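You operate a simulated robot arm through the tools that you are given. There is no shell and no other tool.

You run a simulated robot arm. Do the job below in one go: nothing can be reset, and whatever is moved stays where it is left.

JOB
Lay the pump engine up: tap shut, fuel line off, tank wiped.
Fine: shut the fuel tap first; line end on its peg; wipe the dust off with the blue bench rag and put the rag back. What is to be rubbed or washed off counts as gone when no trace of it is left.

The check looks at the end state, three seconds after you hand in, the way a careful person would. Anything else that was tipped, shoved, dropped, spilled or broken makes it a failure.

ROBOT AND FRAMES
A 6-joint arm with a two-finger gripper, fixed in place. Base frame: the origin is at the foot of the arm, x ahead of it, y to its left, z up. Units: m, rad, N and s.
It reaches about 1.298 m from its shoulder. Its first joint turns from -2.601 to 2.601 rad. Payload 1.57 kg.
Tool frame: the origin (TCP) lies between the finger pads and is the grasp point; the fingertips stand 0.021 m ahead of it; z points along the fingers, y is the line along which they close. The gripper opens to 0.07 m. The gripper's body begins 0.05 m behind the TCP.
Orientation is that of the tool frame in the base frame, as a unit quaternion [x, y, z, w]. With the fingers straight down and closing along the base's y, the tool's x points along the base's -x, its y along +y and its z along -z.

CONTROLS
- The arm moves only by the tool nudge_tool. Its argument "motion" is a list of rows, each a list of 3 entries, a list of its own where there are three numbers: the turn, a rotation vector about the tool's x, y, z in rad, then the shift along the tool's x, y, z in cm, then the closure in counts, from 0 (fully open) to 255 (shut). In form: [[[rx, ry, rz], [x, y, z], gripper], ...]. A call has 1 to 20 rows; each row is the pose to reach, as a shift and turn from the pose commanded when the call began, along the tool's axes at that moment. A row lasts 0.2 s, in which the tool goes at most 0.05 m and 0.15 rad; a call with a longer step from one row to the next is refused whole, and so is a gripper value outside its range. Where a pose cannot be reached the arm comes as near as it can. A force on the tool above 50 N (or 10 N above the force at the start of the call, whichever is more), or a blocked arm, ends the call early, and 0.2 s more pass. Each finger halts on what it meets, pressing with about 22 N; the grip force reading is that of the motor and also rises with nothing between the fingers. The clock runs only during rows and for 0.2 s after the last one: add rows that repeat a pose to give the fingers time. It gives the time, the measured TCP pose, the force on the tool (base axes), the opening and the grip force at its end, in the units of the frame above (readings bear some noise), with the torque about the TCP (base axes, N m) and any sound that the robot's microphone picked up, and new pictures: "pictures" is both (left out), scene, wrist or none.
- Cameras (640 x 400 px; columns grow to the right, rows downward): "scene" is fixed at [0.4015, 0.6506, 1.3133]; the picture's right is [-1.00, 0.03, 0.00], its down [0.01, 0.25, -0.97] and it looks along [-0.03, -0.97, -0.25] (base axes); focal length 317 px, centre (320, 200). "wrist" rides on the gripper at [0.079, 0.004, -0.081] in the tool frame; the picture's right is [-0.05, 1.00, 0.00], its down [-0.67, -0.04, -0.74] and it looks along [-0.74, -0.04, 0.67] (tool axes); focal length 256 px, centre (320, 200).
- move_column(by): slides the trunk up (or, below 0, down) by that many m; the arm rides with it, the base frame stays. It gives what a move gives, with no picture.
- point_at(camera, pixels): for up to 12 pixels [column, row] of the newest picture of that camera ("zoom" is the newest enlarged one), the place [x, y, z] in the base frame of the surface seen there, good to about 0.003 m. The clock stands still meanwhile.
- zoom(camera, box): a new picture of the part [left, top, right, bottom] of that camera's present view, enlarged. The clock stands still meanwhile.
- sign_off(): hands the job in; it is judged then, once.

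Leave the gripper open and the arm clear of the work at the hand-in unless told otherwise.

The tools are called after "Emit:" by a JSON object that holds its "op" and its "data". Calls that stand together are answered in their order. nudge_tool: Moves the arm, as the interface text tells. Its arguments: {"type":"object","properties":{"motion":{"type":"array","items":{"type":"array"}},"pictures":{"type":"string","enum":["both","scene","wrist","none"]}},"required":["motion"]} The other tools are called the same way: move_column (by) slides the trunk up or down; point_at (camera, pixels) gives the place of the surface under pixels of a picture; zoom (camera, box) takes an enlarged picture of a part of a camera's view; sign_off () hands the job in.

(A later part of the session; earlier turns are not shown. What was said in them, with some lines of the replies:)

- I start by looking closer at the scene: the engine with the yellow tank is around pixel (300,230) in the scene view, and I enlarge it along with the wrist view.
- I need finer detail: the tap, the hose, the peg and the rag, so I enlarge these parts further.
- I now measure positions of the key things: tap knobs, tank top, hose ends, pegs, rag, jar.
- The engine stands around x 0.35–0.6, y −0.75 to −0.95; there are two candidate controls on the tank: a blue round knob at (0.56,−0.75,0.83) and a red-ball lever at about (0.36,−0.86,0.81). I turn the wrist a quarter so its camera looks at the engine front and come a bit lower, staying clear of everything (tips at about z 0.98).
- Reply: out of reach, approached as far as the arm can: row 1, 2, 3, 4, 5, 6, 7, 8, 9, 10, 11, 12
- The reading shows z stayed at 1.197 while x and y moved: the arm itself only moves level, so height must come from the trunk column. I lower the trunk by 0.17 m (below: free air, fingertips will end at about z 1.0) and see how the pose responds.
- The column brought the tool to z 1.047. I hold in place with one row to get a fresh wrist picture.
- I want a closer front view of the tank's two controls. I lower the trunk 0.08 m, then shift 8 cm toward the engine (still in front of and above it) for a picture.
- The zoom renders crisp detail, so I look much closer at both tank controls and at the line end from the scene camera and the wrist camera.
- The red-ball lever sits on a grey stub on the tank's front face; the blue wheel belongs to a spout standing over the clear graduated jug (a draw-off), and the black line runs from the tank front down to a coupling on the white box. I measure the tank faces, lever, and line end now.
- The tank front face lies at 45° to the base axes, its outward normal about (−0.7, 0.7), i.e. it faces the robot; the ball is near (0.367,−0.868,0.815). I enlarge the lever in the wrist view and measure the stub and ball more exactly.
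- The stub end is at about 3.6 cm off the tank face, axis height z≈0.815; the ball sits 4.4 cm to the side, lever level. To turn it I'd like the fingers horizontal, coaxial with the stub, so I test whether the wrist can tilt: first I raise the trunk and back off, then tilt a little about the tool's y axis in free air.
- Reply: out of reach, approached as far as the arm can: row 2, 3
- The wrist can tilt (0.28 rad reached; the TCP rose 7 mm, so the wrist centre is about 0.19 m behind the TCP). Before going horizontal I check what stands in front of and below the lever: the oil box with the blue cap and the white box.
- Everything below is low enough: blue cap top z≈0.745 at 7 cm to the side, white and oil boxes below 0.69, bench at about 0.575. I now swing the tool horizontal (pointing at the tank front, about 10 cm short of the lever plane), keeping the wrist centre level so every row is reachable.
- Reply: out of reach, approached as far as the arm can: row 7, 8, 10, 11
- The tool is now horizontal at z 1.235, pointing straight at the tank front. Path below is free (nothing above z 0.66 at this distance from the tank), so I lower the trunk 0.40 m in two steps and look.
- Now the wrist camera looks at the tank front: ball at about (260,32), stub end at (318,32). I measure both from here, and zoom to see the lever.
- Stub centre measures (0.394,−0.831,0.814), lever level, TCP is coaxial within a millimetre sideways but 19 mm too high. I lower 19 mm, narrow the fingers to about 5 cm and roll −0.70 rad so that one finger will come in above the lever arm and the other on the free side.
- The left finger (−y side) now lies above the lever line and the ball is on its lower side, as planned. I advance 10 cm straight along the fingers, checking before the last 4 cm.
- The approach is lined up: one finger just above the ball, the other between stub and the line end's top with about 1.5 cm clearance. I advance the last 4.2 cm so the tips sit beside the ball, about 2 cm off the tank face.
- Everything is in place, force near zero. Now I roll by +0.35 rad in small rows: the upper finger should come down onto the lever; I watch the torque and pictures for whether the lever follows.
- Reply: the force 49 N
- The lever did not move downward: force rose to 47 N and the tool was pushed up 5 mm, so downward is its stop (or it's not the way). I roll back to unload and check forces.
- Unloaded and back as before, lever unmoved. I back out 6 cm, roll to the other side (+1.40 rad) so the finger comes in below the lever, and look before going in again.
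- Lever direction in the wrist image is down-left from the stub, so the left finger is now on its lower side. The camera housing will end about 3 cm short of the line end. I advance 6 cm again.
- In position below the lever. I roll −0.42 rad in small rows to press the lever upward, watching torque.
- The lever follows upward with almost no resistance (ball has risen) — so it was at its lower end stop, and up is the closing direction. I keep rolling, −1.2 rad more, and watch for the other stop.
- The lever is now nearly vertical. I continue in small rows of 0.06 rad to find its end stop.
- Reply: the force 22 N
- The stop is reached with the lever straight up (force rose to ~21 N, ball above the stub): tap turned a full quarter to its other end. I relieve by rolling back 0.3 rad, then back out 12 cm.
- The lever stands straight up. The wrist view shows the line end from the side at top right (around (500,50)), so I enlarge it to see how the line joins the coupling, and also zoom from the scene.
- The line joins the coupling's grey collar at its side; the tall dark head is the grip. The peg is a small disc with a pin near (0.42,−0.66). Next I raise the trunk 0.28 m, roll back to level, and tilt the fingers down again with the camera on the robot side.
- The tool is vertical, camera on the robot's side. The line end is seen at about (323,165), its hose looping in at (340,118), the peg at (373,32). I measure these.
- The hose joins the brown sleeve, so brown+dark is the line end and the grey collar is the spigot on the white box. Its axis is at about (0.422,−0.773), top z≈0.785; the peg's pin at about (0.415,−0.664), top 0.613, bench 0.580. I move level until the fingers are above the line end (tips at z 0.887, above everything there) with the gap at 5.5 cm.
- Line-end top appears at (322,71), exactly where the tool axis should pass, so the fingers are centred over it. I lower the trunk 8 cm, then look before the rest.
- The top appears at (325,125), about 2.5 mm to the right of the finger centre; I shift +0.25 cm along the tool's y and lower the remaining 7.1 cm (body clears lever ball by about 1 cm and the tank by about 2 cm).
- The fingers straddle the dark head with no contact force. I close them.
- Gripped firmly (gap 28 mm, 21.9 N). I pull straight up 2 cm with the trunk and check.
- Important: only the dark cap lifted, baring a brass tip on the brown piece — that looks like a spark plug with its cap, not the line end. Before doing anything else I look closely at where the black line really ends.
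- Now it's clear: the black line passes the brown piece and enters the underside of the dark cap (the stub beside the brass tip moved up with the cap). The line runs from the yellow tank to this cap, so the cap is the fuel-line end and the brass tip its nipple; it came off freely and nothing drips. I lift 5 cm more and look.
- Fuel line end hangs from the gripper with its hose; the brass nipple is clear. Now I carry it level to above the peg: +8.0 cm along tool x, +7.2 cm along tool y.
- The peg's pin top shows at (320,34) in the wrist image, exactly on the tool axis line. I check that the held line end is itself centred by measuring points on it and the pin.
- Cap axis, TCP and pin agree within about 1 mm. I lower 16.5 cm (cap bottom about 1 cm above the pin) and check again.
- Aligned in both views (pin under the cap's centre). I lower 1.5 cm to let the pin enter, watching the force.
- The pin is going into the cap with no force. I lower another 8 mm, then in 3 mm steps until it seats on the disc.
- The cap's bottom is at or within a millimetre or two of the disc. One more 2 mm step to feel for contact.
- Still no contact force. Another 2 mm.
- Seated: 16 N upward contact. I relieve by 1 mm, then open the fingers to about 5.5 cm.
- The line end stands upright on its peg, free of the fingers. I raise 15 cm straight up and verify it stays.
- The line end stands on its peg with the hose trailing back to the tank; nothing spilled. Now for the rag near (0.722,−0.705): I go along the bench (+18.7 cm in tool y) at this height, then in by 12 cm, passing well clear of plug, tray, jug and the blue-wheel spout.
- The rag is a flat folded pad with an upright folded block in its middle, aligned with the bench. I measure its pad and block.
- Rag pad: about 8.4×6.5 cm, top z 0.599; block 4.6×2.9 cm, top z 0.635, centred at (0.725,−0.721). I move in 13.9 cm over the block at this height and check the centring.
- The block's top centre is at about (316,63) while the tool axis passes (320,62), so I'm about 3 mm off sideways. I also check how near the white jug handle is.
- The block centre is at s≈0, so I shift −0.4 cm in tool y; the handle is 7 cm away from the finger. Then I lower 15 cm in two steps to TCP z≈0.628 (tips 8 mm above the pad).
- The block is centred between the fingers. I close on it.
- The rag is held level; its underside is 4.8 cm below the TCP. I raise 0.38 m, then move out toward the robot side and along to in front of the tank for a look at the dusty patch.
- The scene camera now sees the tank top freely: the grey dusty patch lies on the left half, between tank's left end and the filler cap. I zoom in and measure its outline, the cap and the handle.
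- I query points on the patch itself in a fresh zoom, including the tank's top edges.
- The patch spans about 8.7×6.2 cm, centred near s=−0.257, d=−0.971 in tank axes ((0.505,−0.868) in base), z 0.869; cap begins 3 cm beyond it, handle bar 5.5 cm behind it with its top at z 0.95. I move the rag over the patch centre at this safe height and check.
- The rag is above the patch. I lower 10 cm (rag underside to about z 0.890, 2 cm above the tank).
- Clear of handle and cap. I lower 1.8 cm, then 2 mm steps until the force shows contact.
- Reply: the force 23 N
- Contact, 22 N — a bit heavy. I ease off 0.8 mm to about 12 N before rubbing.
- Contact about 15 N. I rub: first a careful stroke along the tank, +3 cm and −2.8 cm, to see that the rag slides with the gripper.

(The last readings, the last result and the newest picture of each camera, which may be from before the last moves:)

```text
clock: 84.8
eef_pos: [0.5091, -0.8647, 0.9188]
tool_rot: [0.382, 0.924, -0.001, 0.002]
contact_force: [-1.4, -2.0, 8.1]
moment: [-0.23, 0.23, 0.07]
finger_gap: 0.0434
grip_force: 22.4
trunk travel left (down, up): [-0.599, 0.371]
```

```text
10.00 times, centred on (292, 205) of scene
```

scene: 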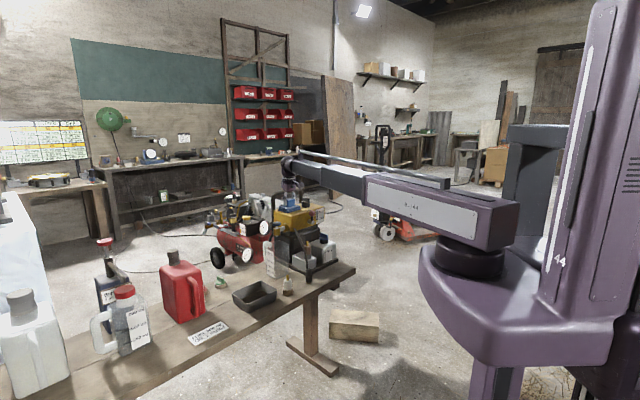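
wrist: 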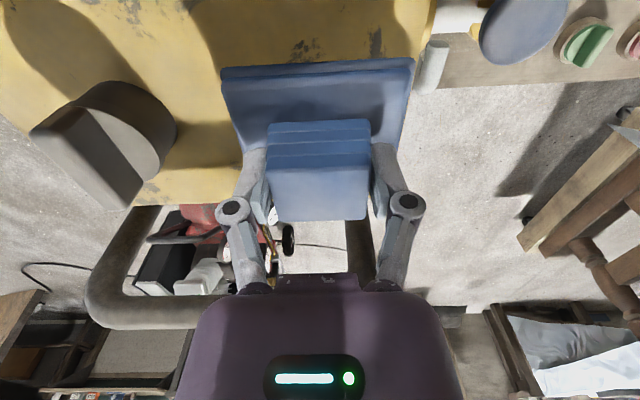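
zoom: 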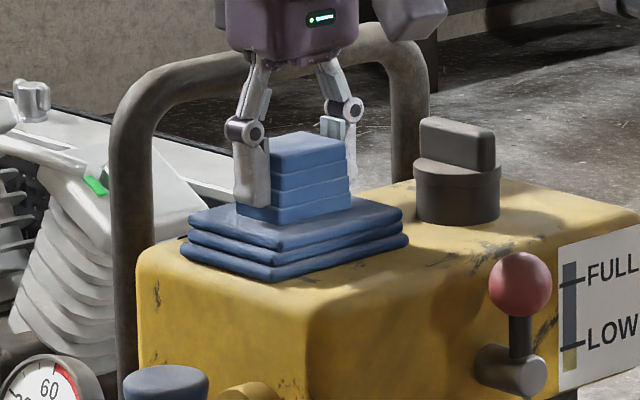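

The rag slides with the gripper and holds position in the fingers. Now full rubbing in three lanes over the patch.

Emit:
{"op": "nudge_tool", "data": {"motion": [[[0, 0, 0], [1.2, 0, 0], 255], [[0, 0, 0], [2.4, 0, 0], 255], [[0, 0, 0], [2.4, 1.5, 0], 255], [[0, 0, 0], [2.4, 3, 0], 255], [[0, 0, 0], [2.4, 1.5, 0], 255], [[0, 0, 0], [2.4, 0, 0], 255], [[0, 0, 0], [2.4, -1.5, 0], 255], [[0, 0, 0], [2.4, -2.8, 0], 255], [[0, 0, 0], [1.2, -2.8, 0], 255], [[0, 0, 0], [0, -2.8, 0], 255], [[0, 0, 0], [0, -1.3, 0], 255], [[0, 0, 0], [0, 0.2, 0], 255], [[0, 0, 0], [0, 1.7, 0], 255], [[0, 0, 0], [0, 3, 0], 255], [[0, 0, 0], [-1.2, 3, 0], 255], [[0, 0, 0], [-2.4, 3, 0], 255], [[0, 0, 0], [-2.4, 1.5, 0], 255], [[0, 0, 0], [-2.4, 0, 0], 255], [[0, 0, 0], [-2.4, -1.5, 0], 255], [[0, 0, 0], [-2.4, -2.8, 0], 255]]}}

Emit:
{"op": "zoom", "data": {"camera": "scene", "box": [260, 185, 324, 225]}}

```text
clock: 89.0
eef_pos: [0.5078, -0.9023, 0.918]
tool_rot: [0.382, 0.924, -0.001, 0.002]
contact_force: [-0.4, 1.1, 5.3]
moment: [0.09, -0.16, -0.02]
finger_gap: 0.0433
grip_force: 22.1
trunk travel left (down, up): [-0.599, 0.371]
```

scene: 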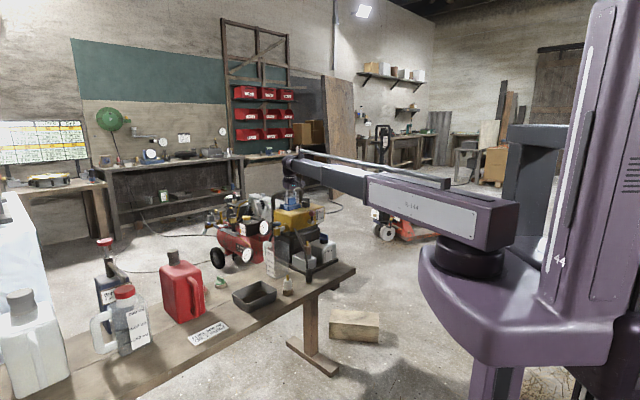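
wrist: 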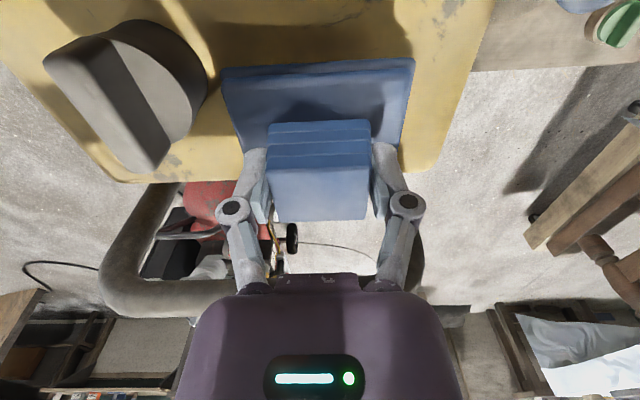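

```text
10.00 times, centred on (292, 205) of scene
```

zoom: 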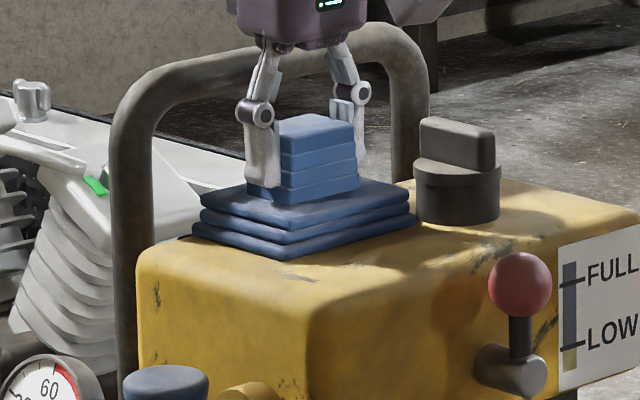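

The uncovered part already looks clean. I add cross strokes over the whole area.

Emit:
{"op": "nudge_tool", "data": {"motion": [[[0, 0, 0], [1.6, 0, 0], 255], [[0, 0, 0], [3.2, 0, 0], 255], [[0, 0, 0], [4.8, 0, 0], 255], [[0, 0, 0], [4.8, 1.5, 0], 255], [[0, 0, 0], [3.2, 1.5, 0], 255], [[0, 0, 0], [1.6, 1.5, 0], 255], [[0, 0, 0], [0, 1.5, 0], 255], [[0, 0, 0], [0, 3, 0], 255], [[0, 0, 0], [1.6, 3, 0], 255], [[0, 0, 0], [3.2, 3, 0], 255], [[0, 0, 0], [4.8, 3, 0], 255], [[0, 0, 0], [4.8, 4.4, 0], 255], [[0, 0, 0], [3.2, 4.4, 0], 255], [[0, 0, 0], [1.6, 4.4, 0], 255], [[0, 0, 0], [0, 4.4, 0], 255], [[0, 0, 0], [0, 5.8, 0], 255], [[0, 0, 0], [1.6, 5.8, 0], 255], [[0, 0, 0], [3.2, 5.8, 0], 255], [[0, 0, 0], [4.8, 5.8, 0], 255], [[0, 0, 0], [2.4, 3.2, 0], 255]], "pictures": "wrist"}}

```text
clock: 93.2
eef_pos: [0.513, -0.8619, 0.9187]
tool_rot: [0.383, 0.924, -0.001, 0.002]
contact_force: [-1.8, 0.4, 3.4]
moment: [0.06, -0.13, 0.01]
finger_gap: 0.0434
grip_force: 22.3
trunk travel left (down, up): [-0.599, 0.371]
```

wrist: 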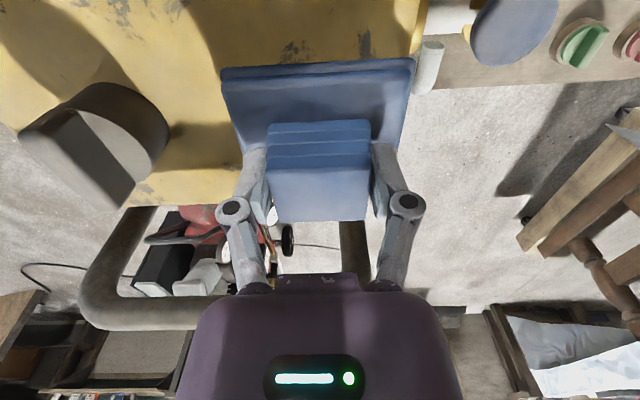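

Force is down to 3 N after the rubbing. I lift 12 cm straight up and back away toward the robot to inspect the tank top.

Emit:
{"op": "move_column", "data": {"by": 0.12}}

Emit:
{"op": "nudge_tool", "data": {"motion": [[[0, 0, 0], [4, 0, 0], 255], [[0, 0, 0], [8, 0, 0], 255], [[0, 0, 0], [12, 0, 0], 255], [[0, 0, 0], [16, 0, 0], 255], [[0, 0, 0], [16, 0, 0], 255]]}}

Emit:
{"op": "zoom", "data": {"camera": "scene", "box": [272, 202, 312, 227]}}

Emit:
{"op": "zoom", "data": {"camera": "scene", "box": [278, 204, 304, 216]}}

```text
clock: 94.7
eef_pos: [0.5134, -0.8618, 1.0371]
tool_rot: [0.383, 0.924, -0.002, 0.002]
contact_force: [-0.5, 0.5, -0.1]
moment: [0.01, 0.02, -0.01]
finger_gap: 0.0432
grip_force: 22.4
trunk travel left (down, up): [-0.719, 0.251]
```

```text
clock: 95.9
eef_pos: [0.4004, -0.7489, 1.0372]
tool_rot: [0.383, 0.924, 0.0, 0.002]
contact_force: [0.3, -0.4, -0.1]
moment: [0.02, 0.02, -0.01]
finger_gap: 0.0429
grip_force: 22.2
trunk travel left (down, up): [-0.719, 0.251]
```

scene: 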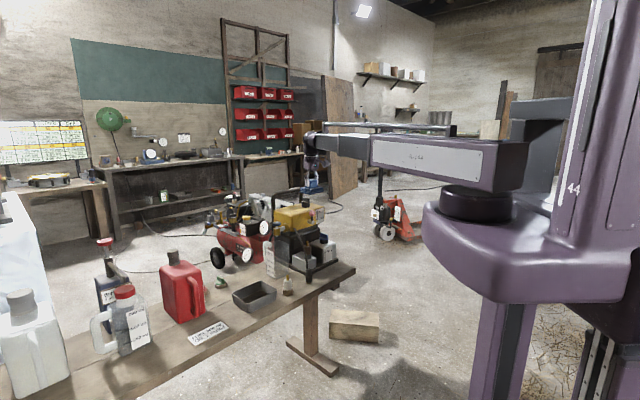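
wrist: 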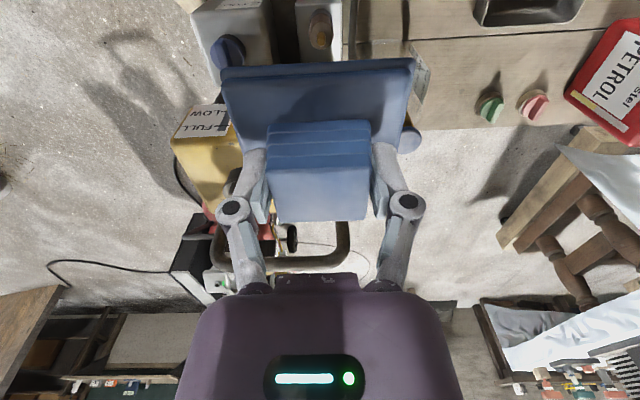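

```text
16.00 times, centred on (292, 214) of scene
```

zoom: 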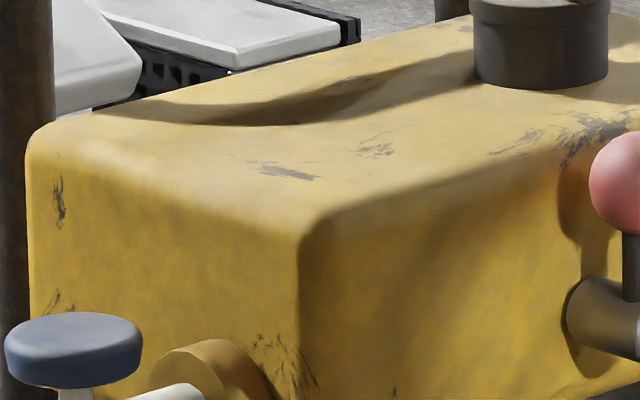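

```text
16.00 times, centred on (291, 210) of scene
```

zoom: 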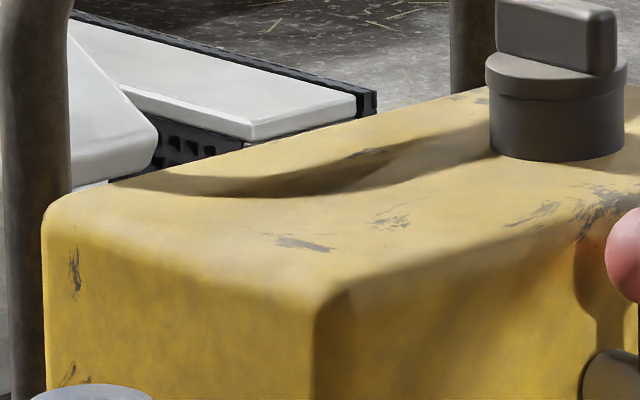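

From the scene the grey patch is gone; the small dark scuffs are worn paint like those elsewhere on the tank. To check thoroughly, including the part in the handle's shadow, I move sideways (+15 cm) so that the wrist camera sees the tank top beside the rag.

Emit:
{"op": "nudge_tool", "data": {"motion": [[[0, 0, 0], [0, 4, 0], 255], [[0, 0, 0], [-2, 8, 0], 255], [[0, 0, 0], [-5, 12, 0], 255], [[0, 0, 0], [-8.7, 14.7, 0], 255], [[0, 0, 0], [-8.7, 14.7, 0], 255]]}}

Emit:
{"op": "zoom", "data": {"camera": "wrist", "box": [60, 50, 240, 200]}}

Emit:
{"op": "zoom", "data": {"camera": "wrist", "box": [130, 90, 220, 150]}}

```text
clock: 97.1
eef_pos: [0.5635, -0.7067, 1.0384]
tool_rot: [0.384, 0.923, -0.001, 0.001]
contact_force: [0.4, 0.9, -0.2]
moment: [-0.01, 0.03, 0.0]
finger_gap: 0.0433
grip_force: 22.2
trunk travel left (down, up): [-0.719, 0.251]
```

scene: 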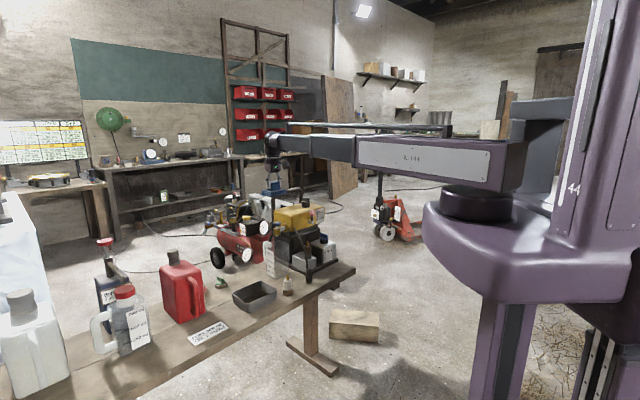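
wrist: 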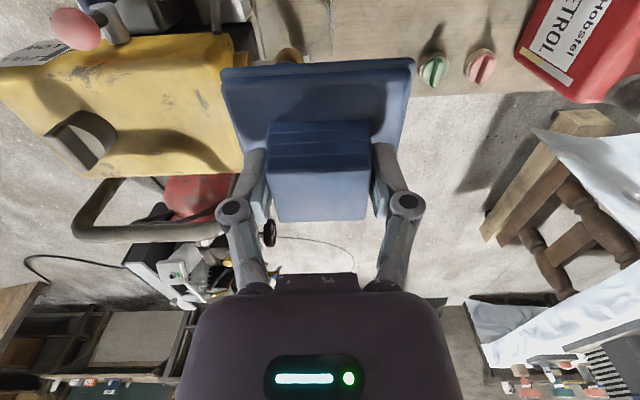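

```text
2.67 times, centred on (150, 125) of wrist
```

zoom: 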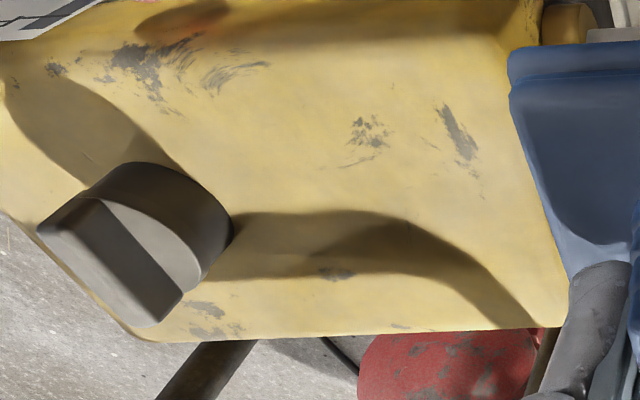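

```text
6.67 times, centred on (175, 120) of wrist
```

zoom: 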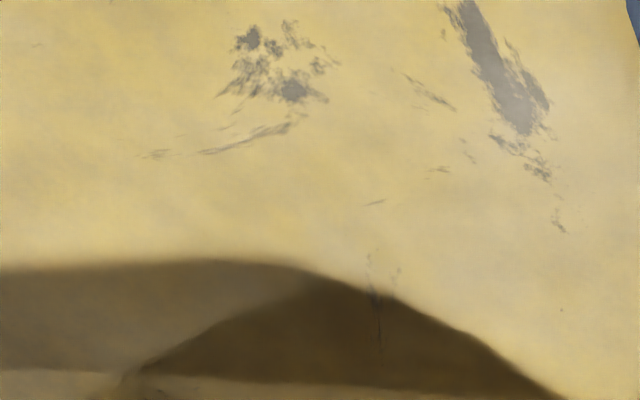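

The tank top looks clean yellow with only the old paint scuffs. I take two extreme zooms at the former patch borders to be sure no faint trace is left.

Emit:
{"op": "zoom", "data": {"camera": "wrist", "box": [100, 75, 180, 125]}}

Emit:
{"op": "zoom", "data": {"camera": "wrist", "box": [170, 75, 250, 175]}}

Emit:
{"op": "zoom", "data": {"camera": "scene", "box": [276, 203, 308, 218]}}

```text
8.00 times, centred on (140, 100) of wrist
```

zoom: 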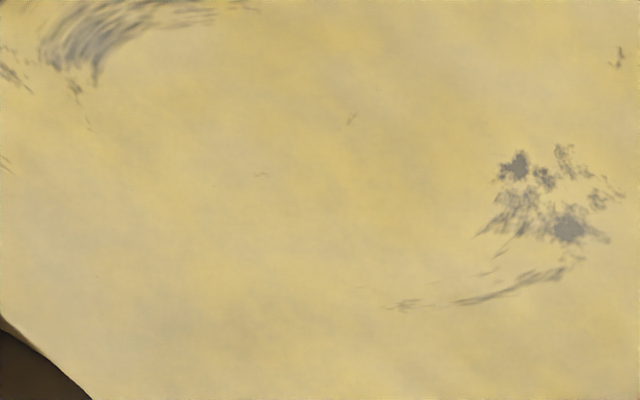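

```text
4.00 times, centred on (210, 125) of wrist
```

zoom: 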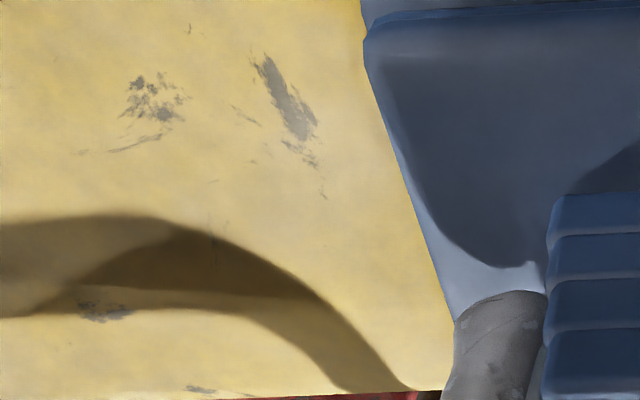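

```text
16.00 times, centred on (292, 210) of scene
```

zoom: 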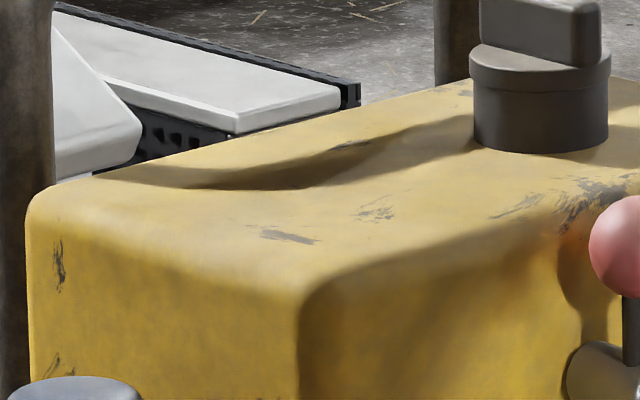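

No trace of dust remains, just the worn-paint scuffs. Now I return the rag: first over its old spot (TCP (0.7233,−0.7238)), at this height.

Emit:
{"op": "nudge_tool", "data": {"motion": [[[0, 0, 0], [0, 3.5, 0], 255], [[0, 0, 0], [0, 7, 0], 255], [[0, 0, 0], [-2, 10.1, 0], 255], [[0, 0, 0], [-6, 10.1, 0], 255], [[0, 0, 0], [-10, 10.1, 0], 255], [[0, 0, 0], [-12.5, 10.1, 0], 255], [[0, 0, 0], [-12.5, 10.1, 0], 255], [[0, 0, 0], [-12.5, 10.1, 0], 255]]}}

```text
clock: 98.9
eef_pos: [0.7258, -0.7233, 1.0373]
tool_rot: [0.383, 0.924, -0.001, 0.002]
contact_force: [-0.1, -0.2, -0.3]
moment: [0.01, -0.02, 0.02]
finger_gap: 0.0429
grip_force: 22.0
trunk travel left (down, up): [-0.719, 0.251]
```

scene: 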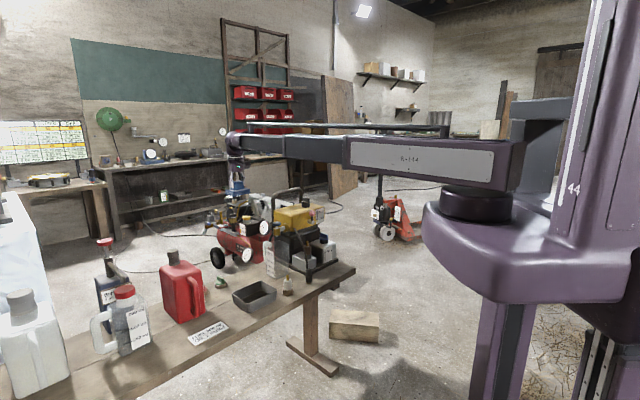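
wrist: 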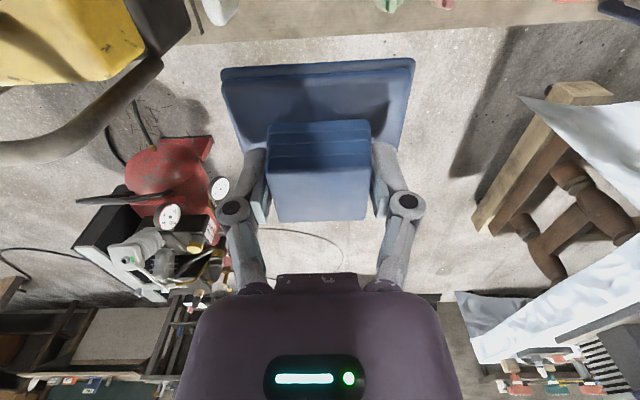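

Reading is about 2 mm off the target. I lower 30 cm (rag underside then at about z 0.69, clear of neighbours) and read again.

Emit:
{"op": "move_column", "data": {"by": -0.3}}

Emit:
{"op": "nudge_tool", "data": {"motion": [[[0, 0, 0], [0, -0.1, 0], 255], [[0, 0, 0], [0, -0.1, 0], 255]]}}

Emit:
{"op": "zoom", "data": {"camera": "scene", "box": [210, 225, 275, 290]}}

```text
clock: 101.9
eef_pos: [0.7273, -0.7222, 0.7379]
tool_rot: [0.382, 0.924, -0.001, 0.001]
contact_force: [0.8, -0.2, -1.4]
moment: [0.01, -0.03, -0.01]
finger_gap: 0.0433
grip_force: 21.7
trunk travel left (down, up): [-0.419, 0.551]
```

```text
clock: 102.5
eef_pos: [0.725, -0.724, 0.7377]
tool_rot: [0.383, 0.924, -0.001, 0.002]
contact_force: [-0.4, -0.4, 0.2]
moment: [-0.05, -0.01, 0.0]
finger_gap: 0.0433
grip_force: 22.3
trunk travel left (down, up): [-0.419, 0.551]
```

scene: 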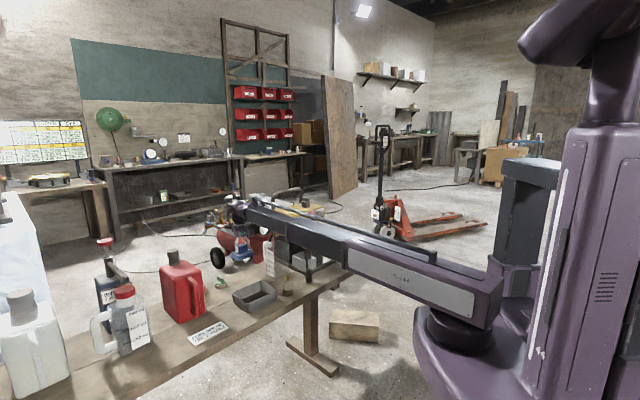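
wrist: 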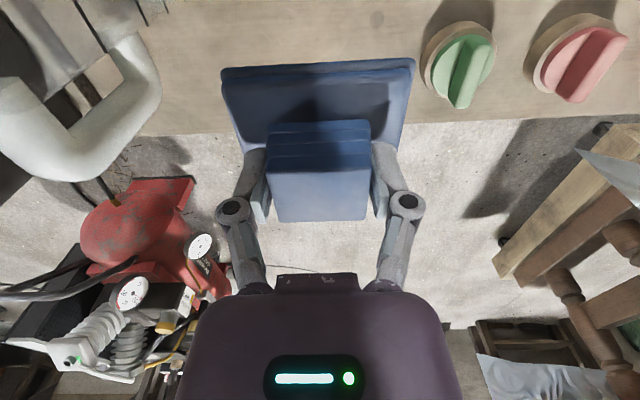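

```text
6.15 times, centred on (242, 258) of scene
```

zoom: 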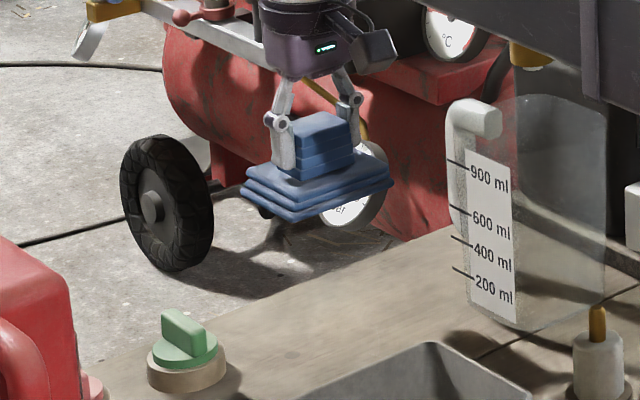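

I correct the last 1.5–2 mm (x +0.15, y −0.15 cm) and lower in steps to the bench, watching the force.

Emit:
{"op": "nudge_tool", "data": {"motion": [[[0, 0, 0], [0.15, -0.15, 0], 255], [[0, 0, 0], [0.15, -0.15, 0], 255]], "pictures": "none"}}

Emit:
{"op": "move_column", "data": {"by": -0.1}}

Emit:
{"op": "move_column", "data": {"by": -0.006}}

Emit:
{"op": "move_column", "data": {"by": -0.002}}

```text
clock: 103.1
eef_pos: [0.7233, -0.7243, 0.7369]
tool_rot: [0.383, 0.924, -0.001, 0.002]
contact_force: [-0.7, 0.6, -2.2]
moment: [0.02, -0.01, 0.02]
finger_gap: 0.043
grip_force: 21.7
trunk travel left (down, up): [-0.419, 0.551]
```

```text
clock: 104.4
eef_pos: [0.7246, -0.7236, 0.6372]
tool_rot: [0.383, 0.924, 0.0, 0.001]
contact_force: [0.4, 0.4, 0.3]
moment: [-0.02, 0.0, 0.01]
finger_gap: 0.0431
grip_force: 22.4
trunk travel left (down, up): [-0.319, 0.651]
```

```text
clock: 105.0
eef_pos: [0.7223, -0.7246, 0.6316]
tool_rot: [0.384, 0.924, -0.001, 0.001]
contact_force: [-0.6, -0.8, -0.8]
moment: [0.01, 0.0, -0.02]
finger_gap: 0.0434
grip_force: 21.9
trunk travel left (down, up): [-0.313, 0.657]
```

```text
clock: 105.5
eef_pos: [0.7233, -0.7242, 0.6308]
tool_rot: [0.383, 0.924, -0.001, 0.002]
contact_force: [0.4, 0.2, -0.8]
moment: [0.01, 0.01, -0.03]
finger_gap: 0.043
grip_force: 22.2
trunk travel left (down, up): [-0.311, 0.659]
```

Not touching yet; at the grasp the trunk stood 1 mm lower. I go down 1 mm at a time.

Emit:
{"op": "move_column", "data": {"by": -0.001}}

Emit:
{"op": "move_column", "data": {"by": -0.001}}

Emit:
{"op": "zoom", "data": {"camera": "scene", "box": [215, 245, 270, 290]}}

```text
clock: 106.0
eef_pos: [0.7222, -0.7247, 0.6287]
tool_rot: [0.382, 0.924, -0.001, 0.002]
contact_force: [-0.9, 0.4, -0.7]
moment: [0.01, 0.02, 0.0]
finger_gap: 0.0432
grip_force: 22.1
trunk travel left (down, up): [-0.31, 0.66]
```

```text
clock: 106.5
eef_pos: [0.7226, -0.7249, 0.6289]
tool_rot: [0.383, 0.924, 0.0, 0.002]
contact_force: [0.8, -1.3, 5.2]
moment: [0.01, -0.03, 0.03]
finger_gap: 0.0434
grip_force: 21.8
trunk travel left (down, up): [-0.309, 0.661]
```

```text
8.89 times, centred on (242, 268) of scene
```

zoom: 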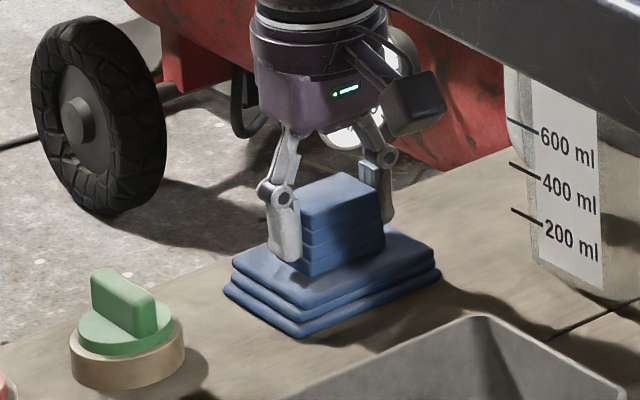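

The rag rests on the bench in its old place (5 N contact). I open the fingers.

Emit:
{"op": "nudge_tool", "data": {"motion": [[[0, 0, 0], [0, 0, 0], 80], [[0, 0, 0], [0, 0, 0], 40], [[0, 0, 0], [0, 0, 0], 0], [[0, 0, 0], [0, 0, 0], 0]]}}

Emit:
{"op": "move_column", "data": {"by": 0.15}}

Emit:
{"op": "nudge_tool", "data": {"motion": [[[0, 0, 0], [0, 0, 0], 0]]}}

Emit:
{"op": "zoom", "data": {"camera": "scene", "box": [205, 255, 315, 323]}}

Emit:
{"op": "point_at", "data": {"camera": "wrist", "pixels": [[316, 62], [292, 45], [340, 45], [294, 80], [338, 80]]}}

```text
clock: 107.5
eef_pos: [0.7226, -0.7243, 0.6277]
tool_rot: [0.382, 0.924, -0.001, 0.002]
contact_force: [-0.4, 0.0, 0.5]
moment: [-0.02, -0.03, -0.01]
finger_gap: 0.07
grip_force: 0.1
trunk travel left (down, up): [-0.309, 0.661]
```

scene: 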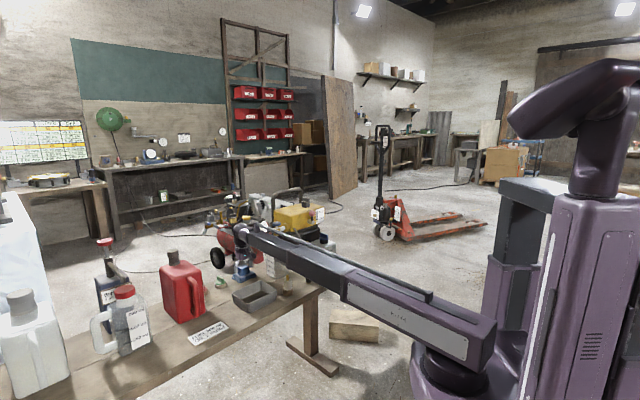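
wrist: 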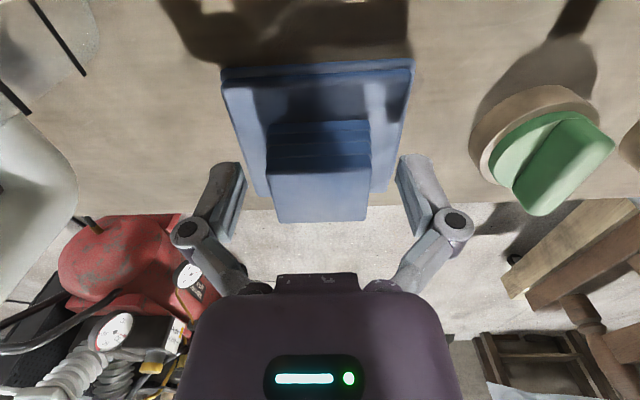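

```text
clock: 109.2
eef_pos: [0.7227, -0.7246, 0.7771]
tool_rot: [0.383, 0.924, 0.001, 0.002]
contact_force: [-0.2, 0.4, -0.1]
moment: [0.02, -0.01, 0.04]
finger_gap: 0.0702
grip_force: 0.1
trunk travel left (down, up): [-0.459, 0.511]
```

```text
clock: 109.7
eef_pos: [0.7226, -0.7241, 0.7773]
tool_rot: [0.383, 0.924, -0.001, 0.002]
contact_force: [-0.3, 0.3, 0.2]
moment: [-0.01, -0.02, 0.0]
finger_gap: 0.0698
grip_force: 0.1
trunk travel left (down, up): [-0.459, 0.511]
```

scene: 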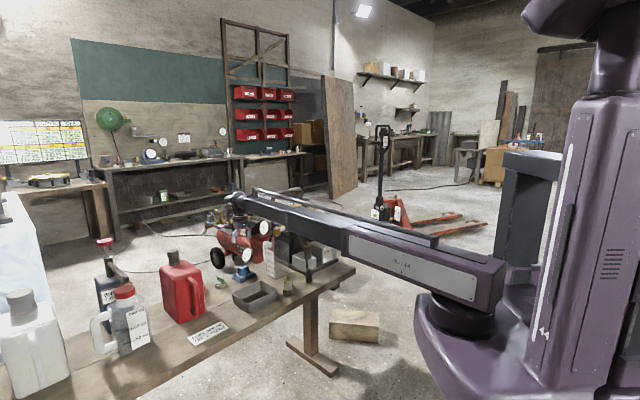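
wrist: 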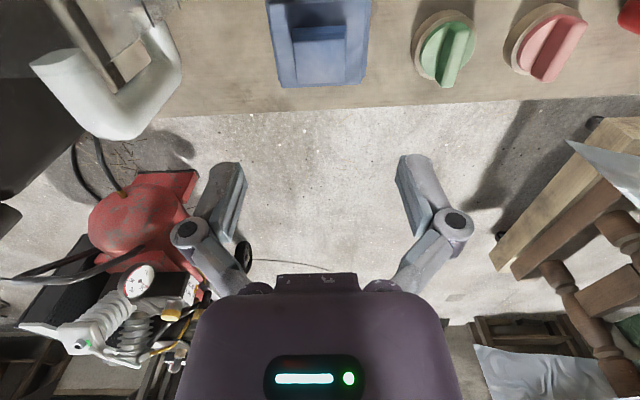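

```text
5.82 times, centred on (260, 289) of scene
```

zoom: 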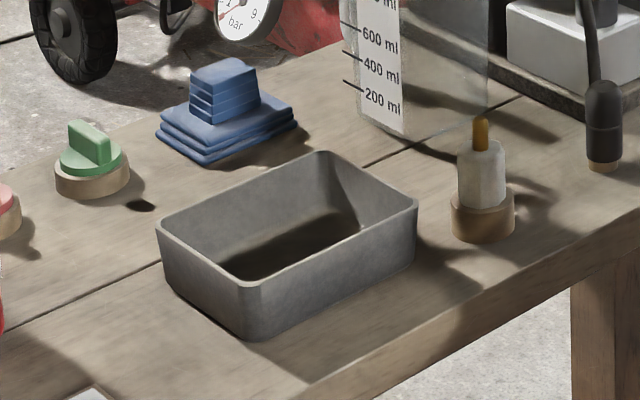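

```text
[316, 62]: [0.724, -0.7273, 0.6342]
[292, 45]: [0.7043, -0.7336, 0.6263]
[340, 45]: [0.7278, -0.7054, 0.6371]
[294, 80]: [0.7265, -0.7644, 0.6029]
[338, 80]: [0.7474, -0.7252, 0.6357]
```

The rag sits exactly as at the start. I raise the trunk 0.35 m and withdraw the arm 25 cm toward the robot, clear of the work, then do a last inspection.

Emit:
{"op": "move_column", "data": {"by": 0.35}}

Emit:
{"op": "nudge_tool", "data": {"motion": [[[0, 0, 0], [4, 0, 0], 0], [[0, 0, 0], [8, 0, 0], 0], [[0, 0, 0], [12, 0, 0], 0], [[0, 0, 0], [16, -2, 0], 0], [[0, 0, 0], [20, -5, 0], 0], [[0, 0, 0], [24, -8, 0], 0], [[0, 0, 0], [28, -11, 0], 0], [[0, 0, 0], [32, -14, 0], 0], [[0, 0, 0], [36, -16, 0], 0], [[0, 0, 0], [40, -16, 0], 0], [[0, 0, 0], [40, -16, 0], 0]]}}

Emit:
{"op": "zoom", "data": {"camera": "scene", "box": [200, 180, 360, 320]}}

Emit:
{"op": "zoom", "data": {"camera": "scene", "box": [265, 185, 345, 235]}}

Emit:
{"op": "zoom", "data": {"camera": "scene", "box": [280, 220, 340, 295]}}

```text
clock: 113.1
eef_pos: [0.7239, -0.7235, 1.1278]
tool_rot: [0.382, 0.924, 0.0, 0.002]
contact_force: [0.1, -0.4, -0.4]
moment: [-0.01, -0.01, -0.01]
finger_gap: 0.0698
grip_force: 0.0
trunk travel left (down, up): [-0.809, 0.161]
```

```text
clock: 115.5
eef_pos: [0.3272, -0.5551, 1.1271]
tool_rot: [0.383, 0.924, 0.0, 0.001]
contact_force: [0.1, -0.1, 0.0]
moment: [0.01, -0.01, -0.03]
finger_gap: 0.0699
grip_force: 0.1
trunk travel left (down, up): [-0.809, 0.161]
```

scene: 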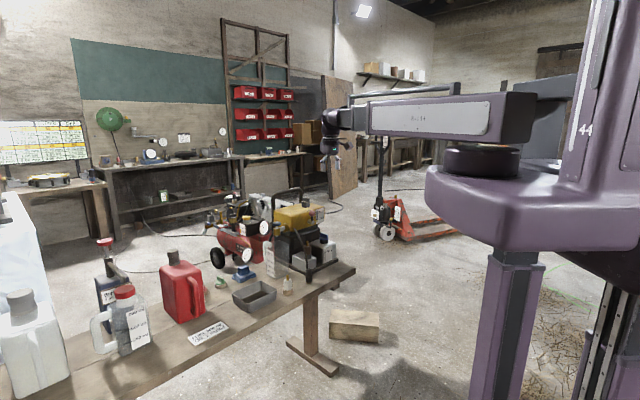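
wrist: 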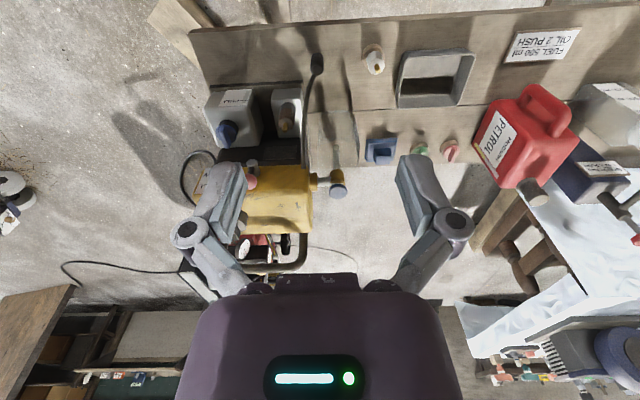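

```text
2.86 times, centred on (280, 250) of scene
```

zoom: 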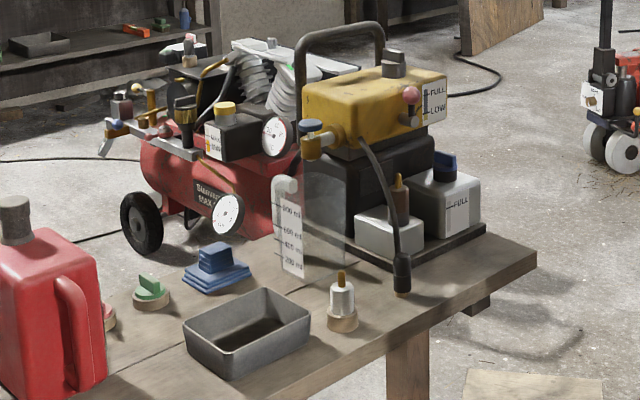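

```text
8.00 times, centred on (305, 210) of scene
```

zoom: 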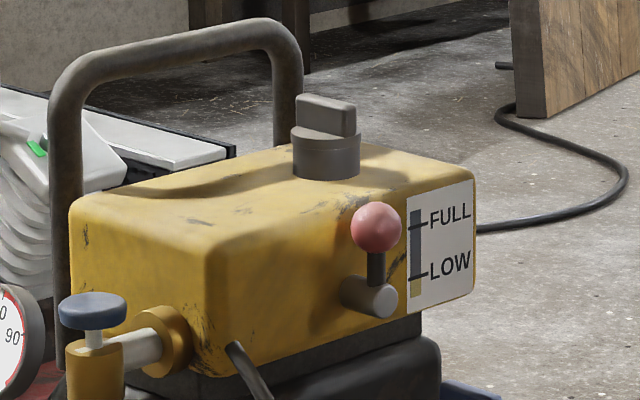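

```text
5.33 times, centred on (310, 258) of scene
```

zoom: 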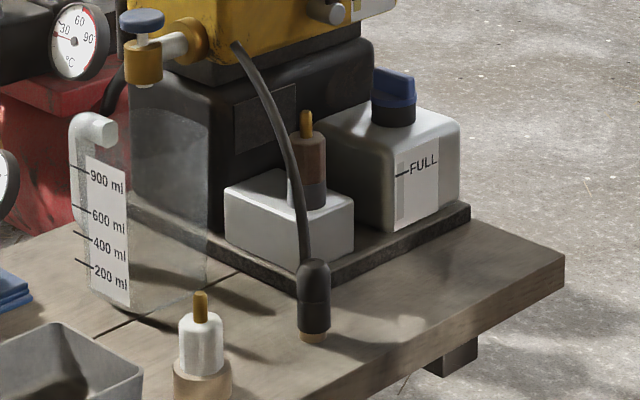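

Lever up, line end on its peg, rag back, other items untouched. I make one last close check for spilled fuel around the white box and peg and for the state of the tank from above.

Emit:
{"op": "zoom", "data": {"camera": "wrist", "box": [190, 20, 410, 260]}}

Emit:
{"op": "zoom", "data": {"camera": "wrist", "box": [240, 150, 340, 240]}}

Emit:
{"op": "zoom", "data": {"camera": "wrist", "box": [260, 40, 360, 130]}}

```text
1.67 times, centred on (300, 140) of wrist
```

zoom: 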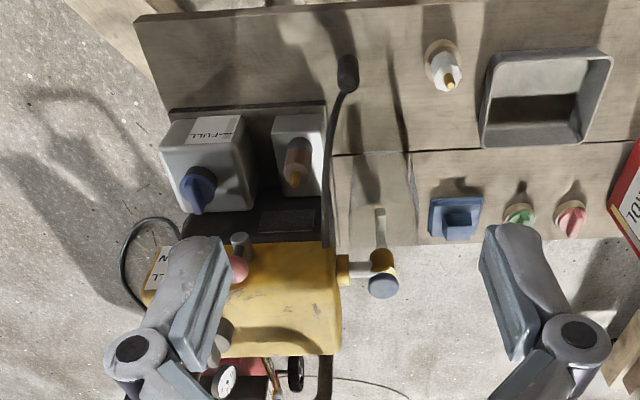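

```text
4.44 times, centred on (290, 195) of wrist
```

zoom: 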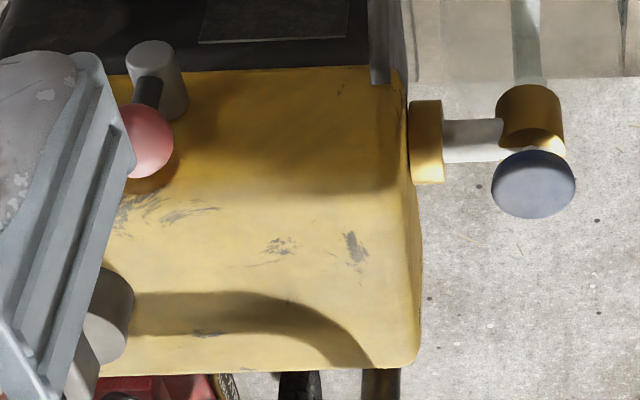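

```text
4.44 times, centred on (310, 85) of wrist
```

zoom: 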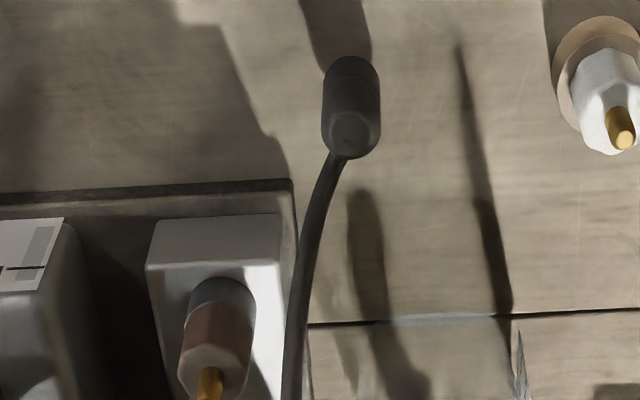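

No spill anywhere; tap lever is at its shut stop, the line end sits on its peg, the tank top is clean, the rag is back in place, gripper open and arm clear. I hand in.

Emit:
{"op": "sign_off", "data": {}}

```text
The job is handed in.
```

The pump engine is laid up and the job is handed in. I haven't seen the result of the check.

- **Fuel tap:** I took the red-ball lever on the tank front to be the fuel tap, as nothing on it is marked. It would not move down, so I turned it up a quarter turn to its other stop before touching the line. I judge that position shut because no fuel ran out when I pulled the line off. I left the blue wheel over the graduated jug alone; nothing was running from it.
- **Fuel line:** The line end came off its brass tip freely and stands upright on the small peg, with the hose still running back to the tank.
- **Tank:** The dust patch on top is gone in close views from both cameras. Only the worn-paint scuffs remain, like those elsewhere on the tank.
- **Rag:** It is back within about a millimetre of where it lay, in the same orientation.

I saw nothing spilled, tipped or shoved in the last pictures. The gripper is open and the arm is clear of the work.
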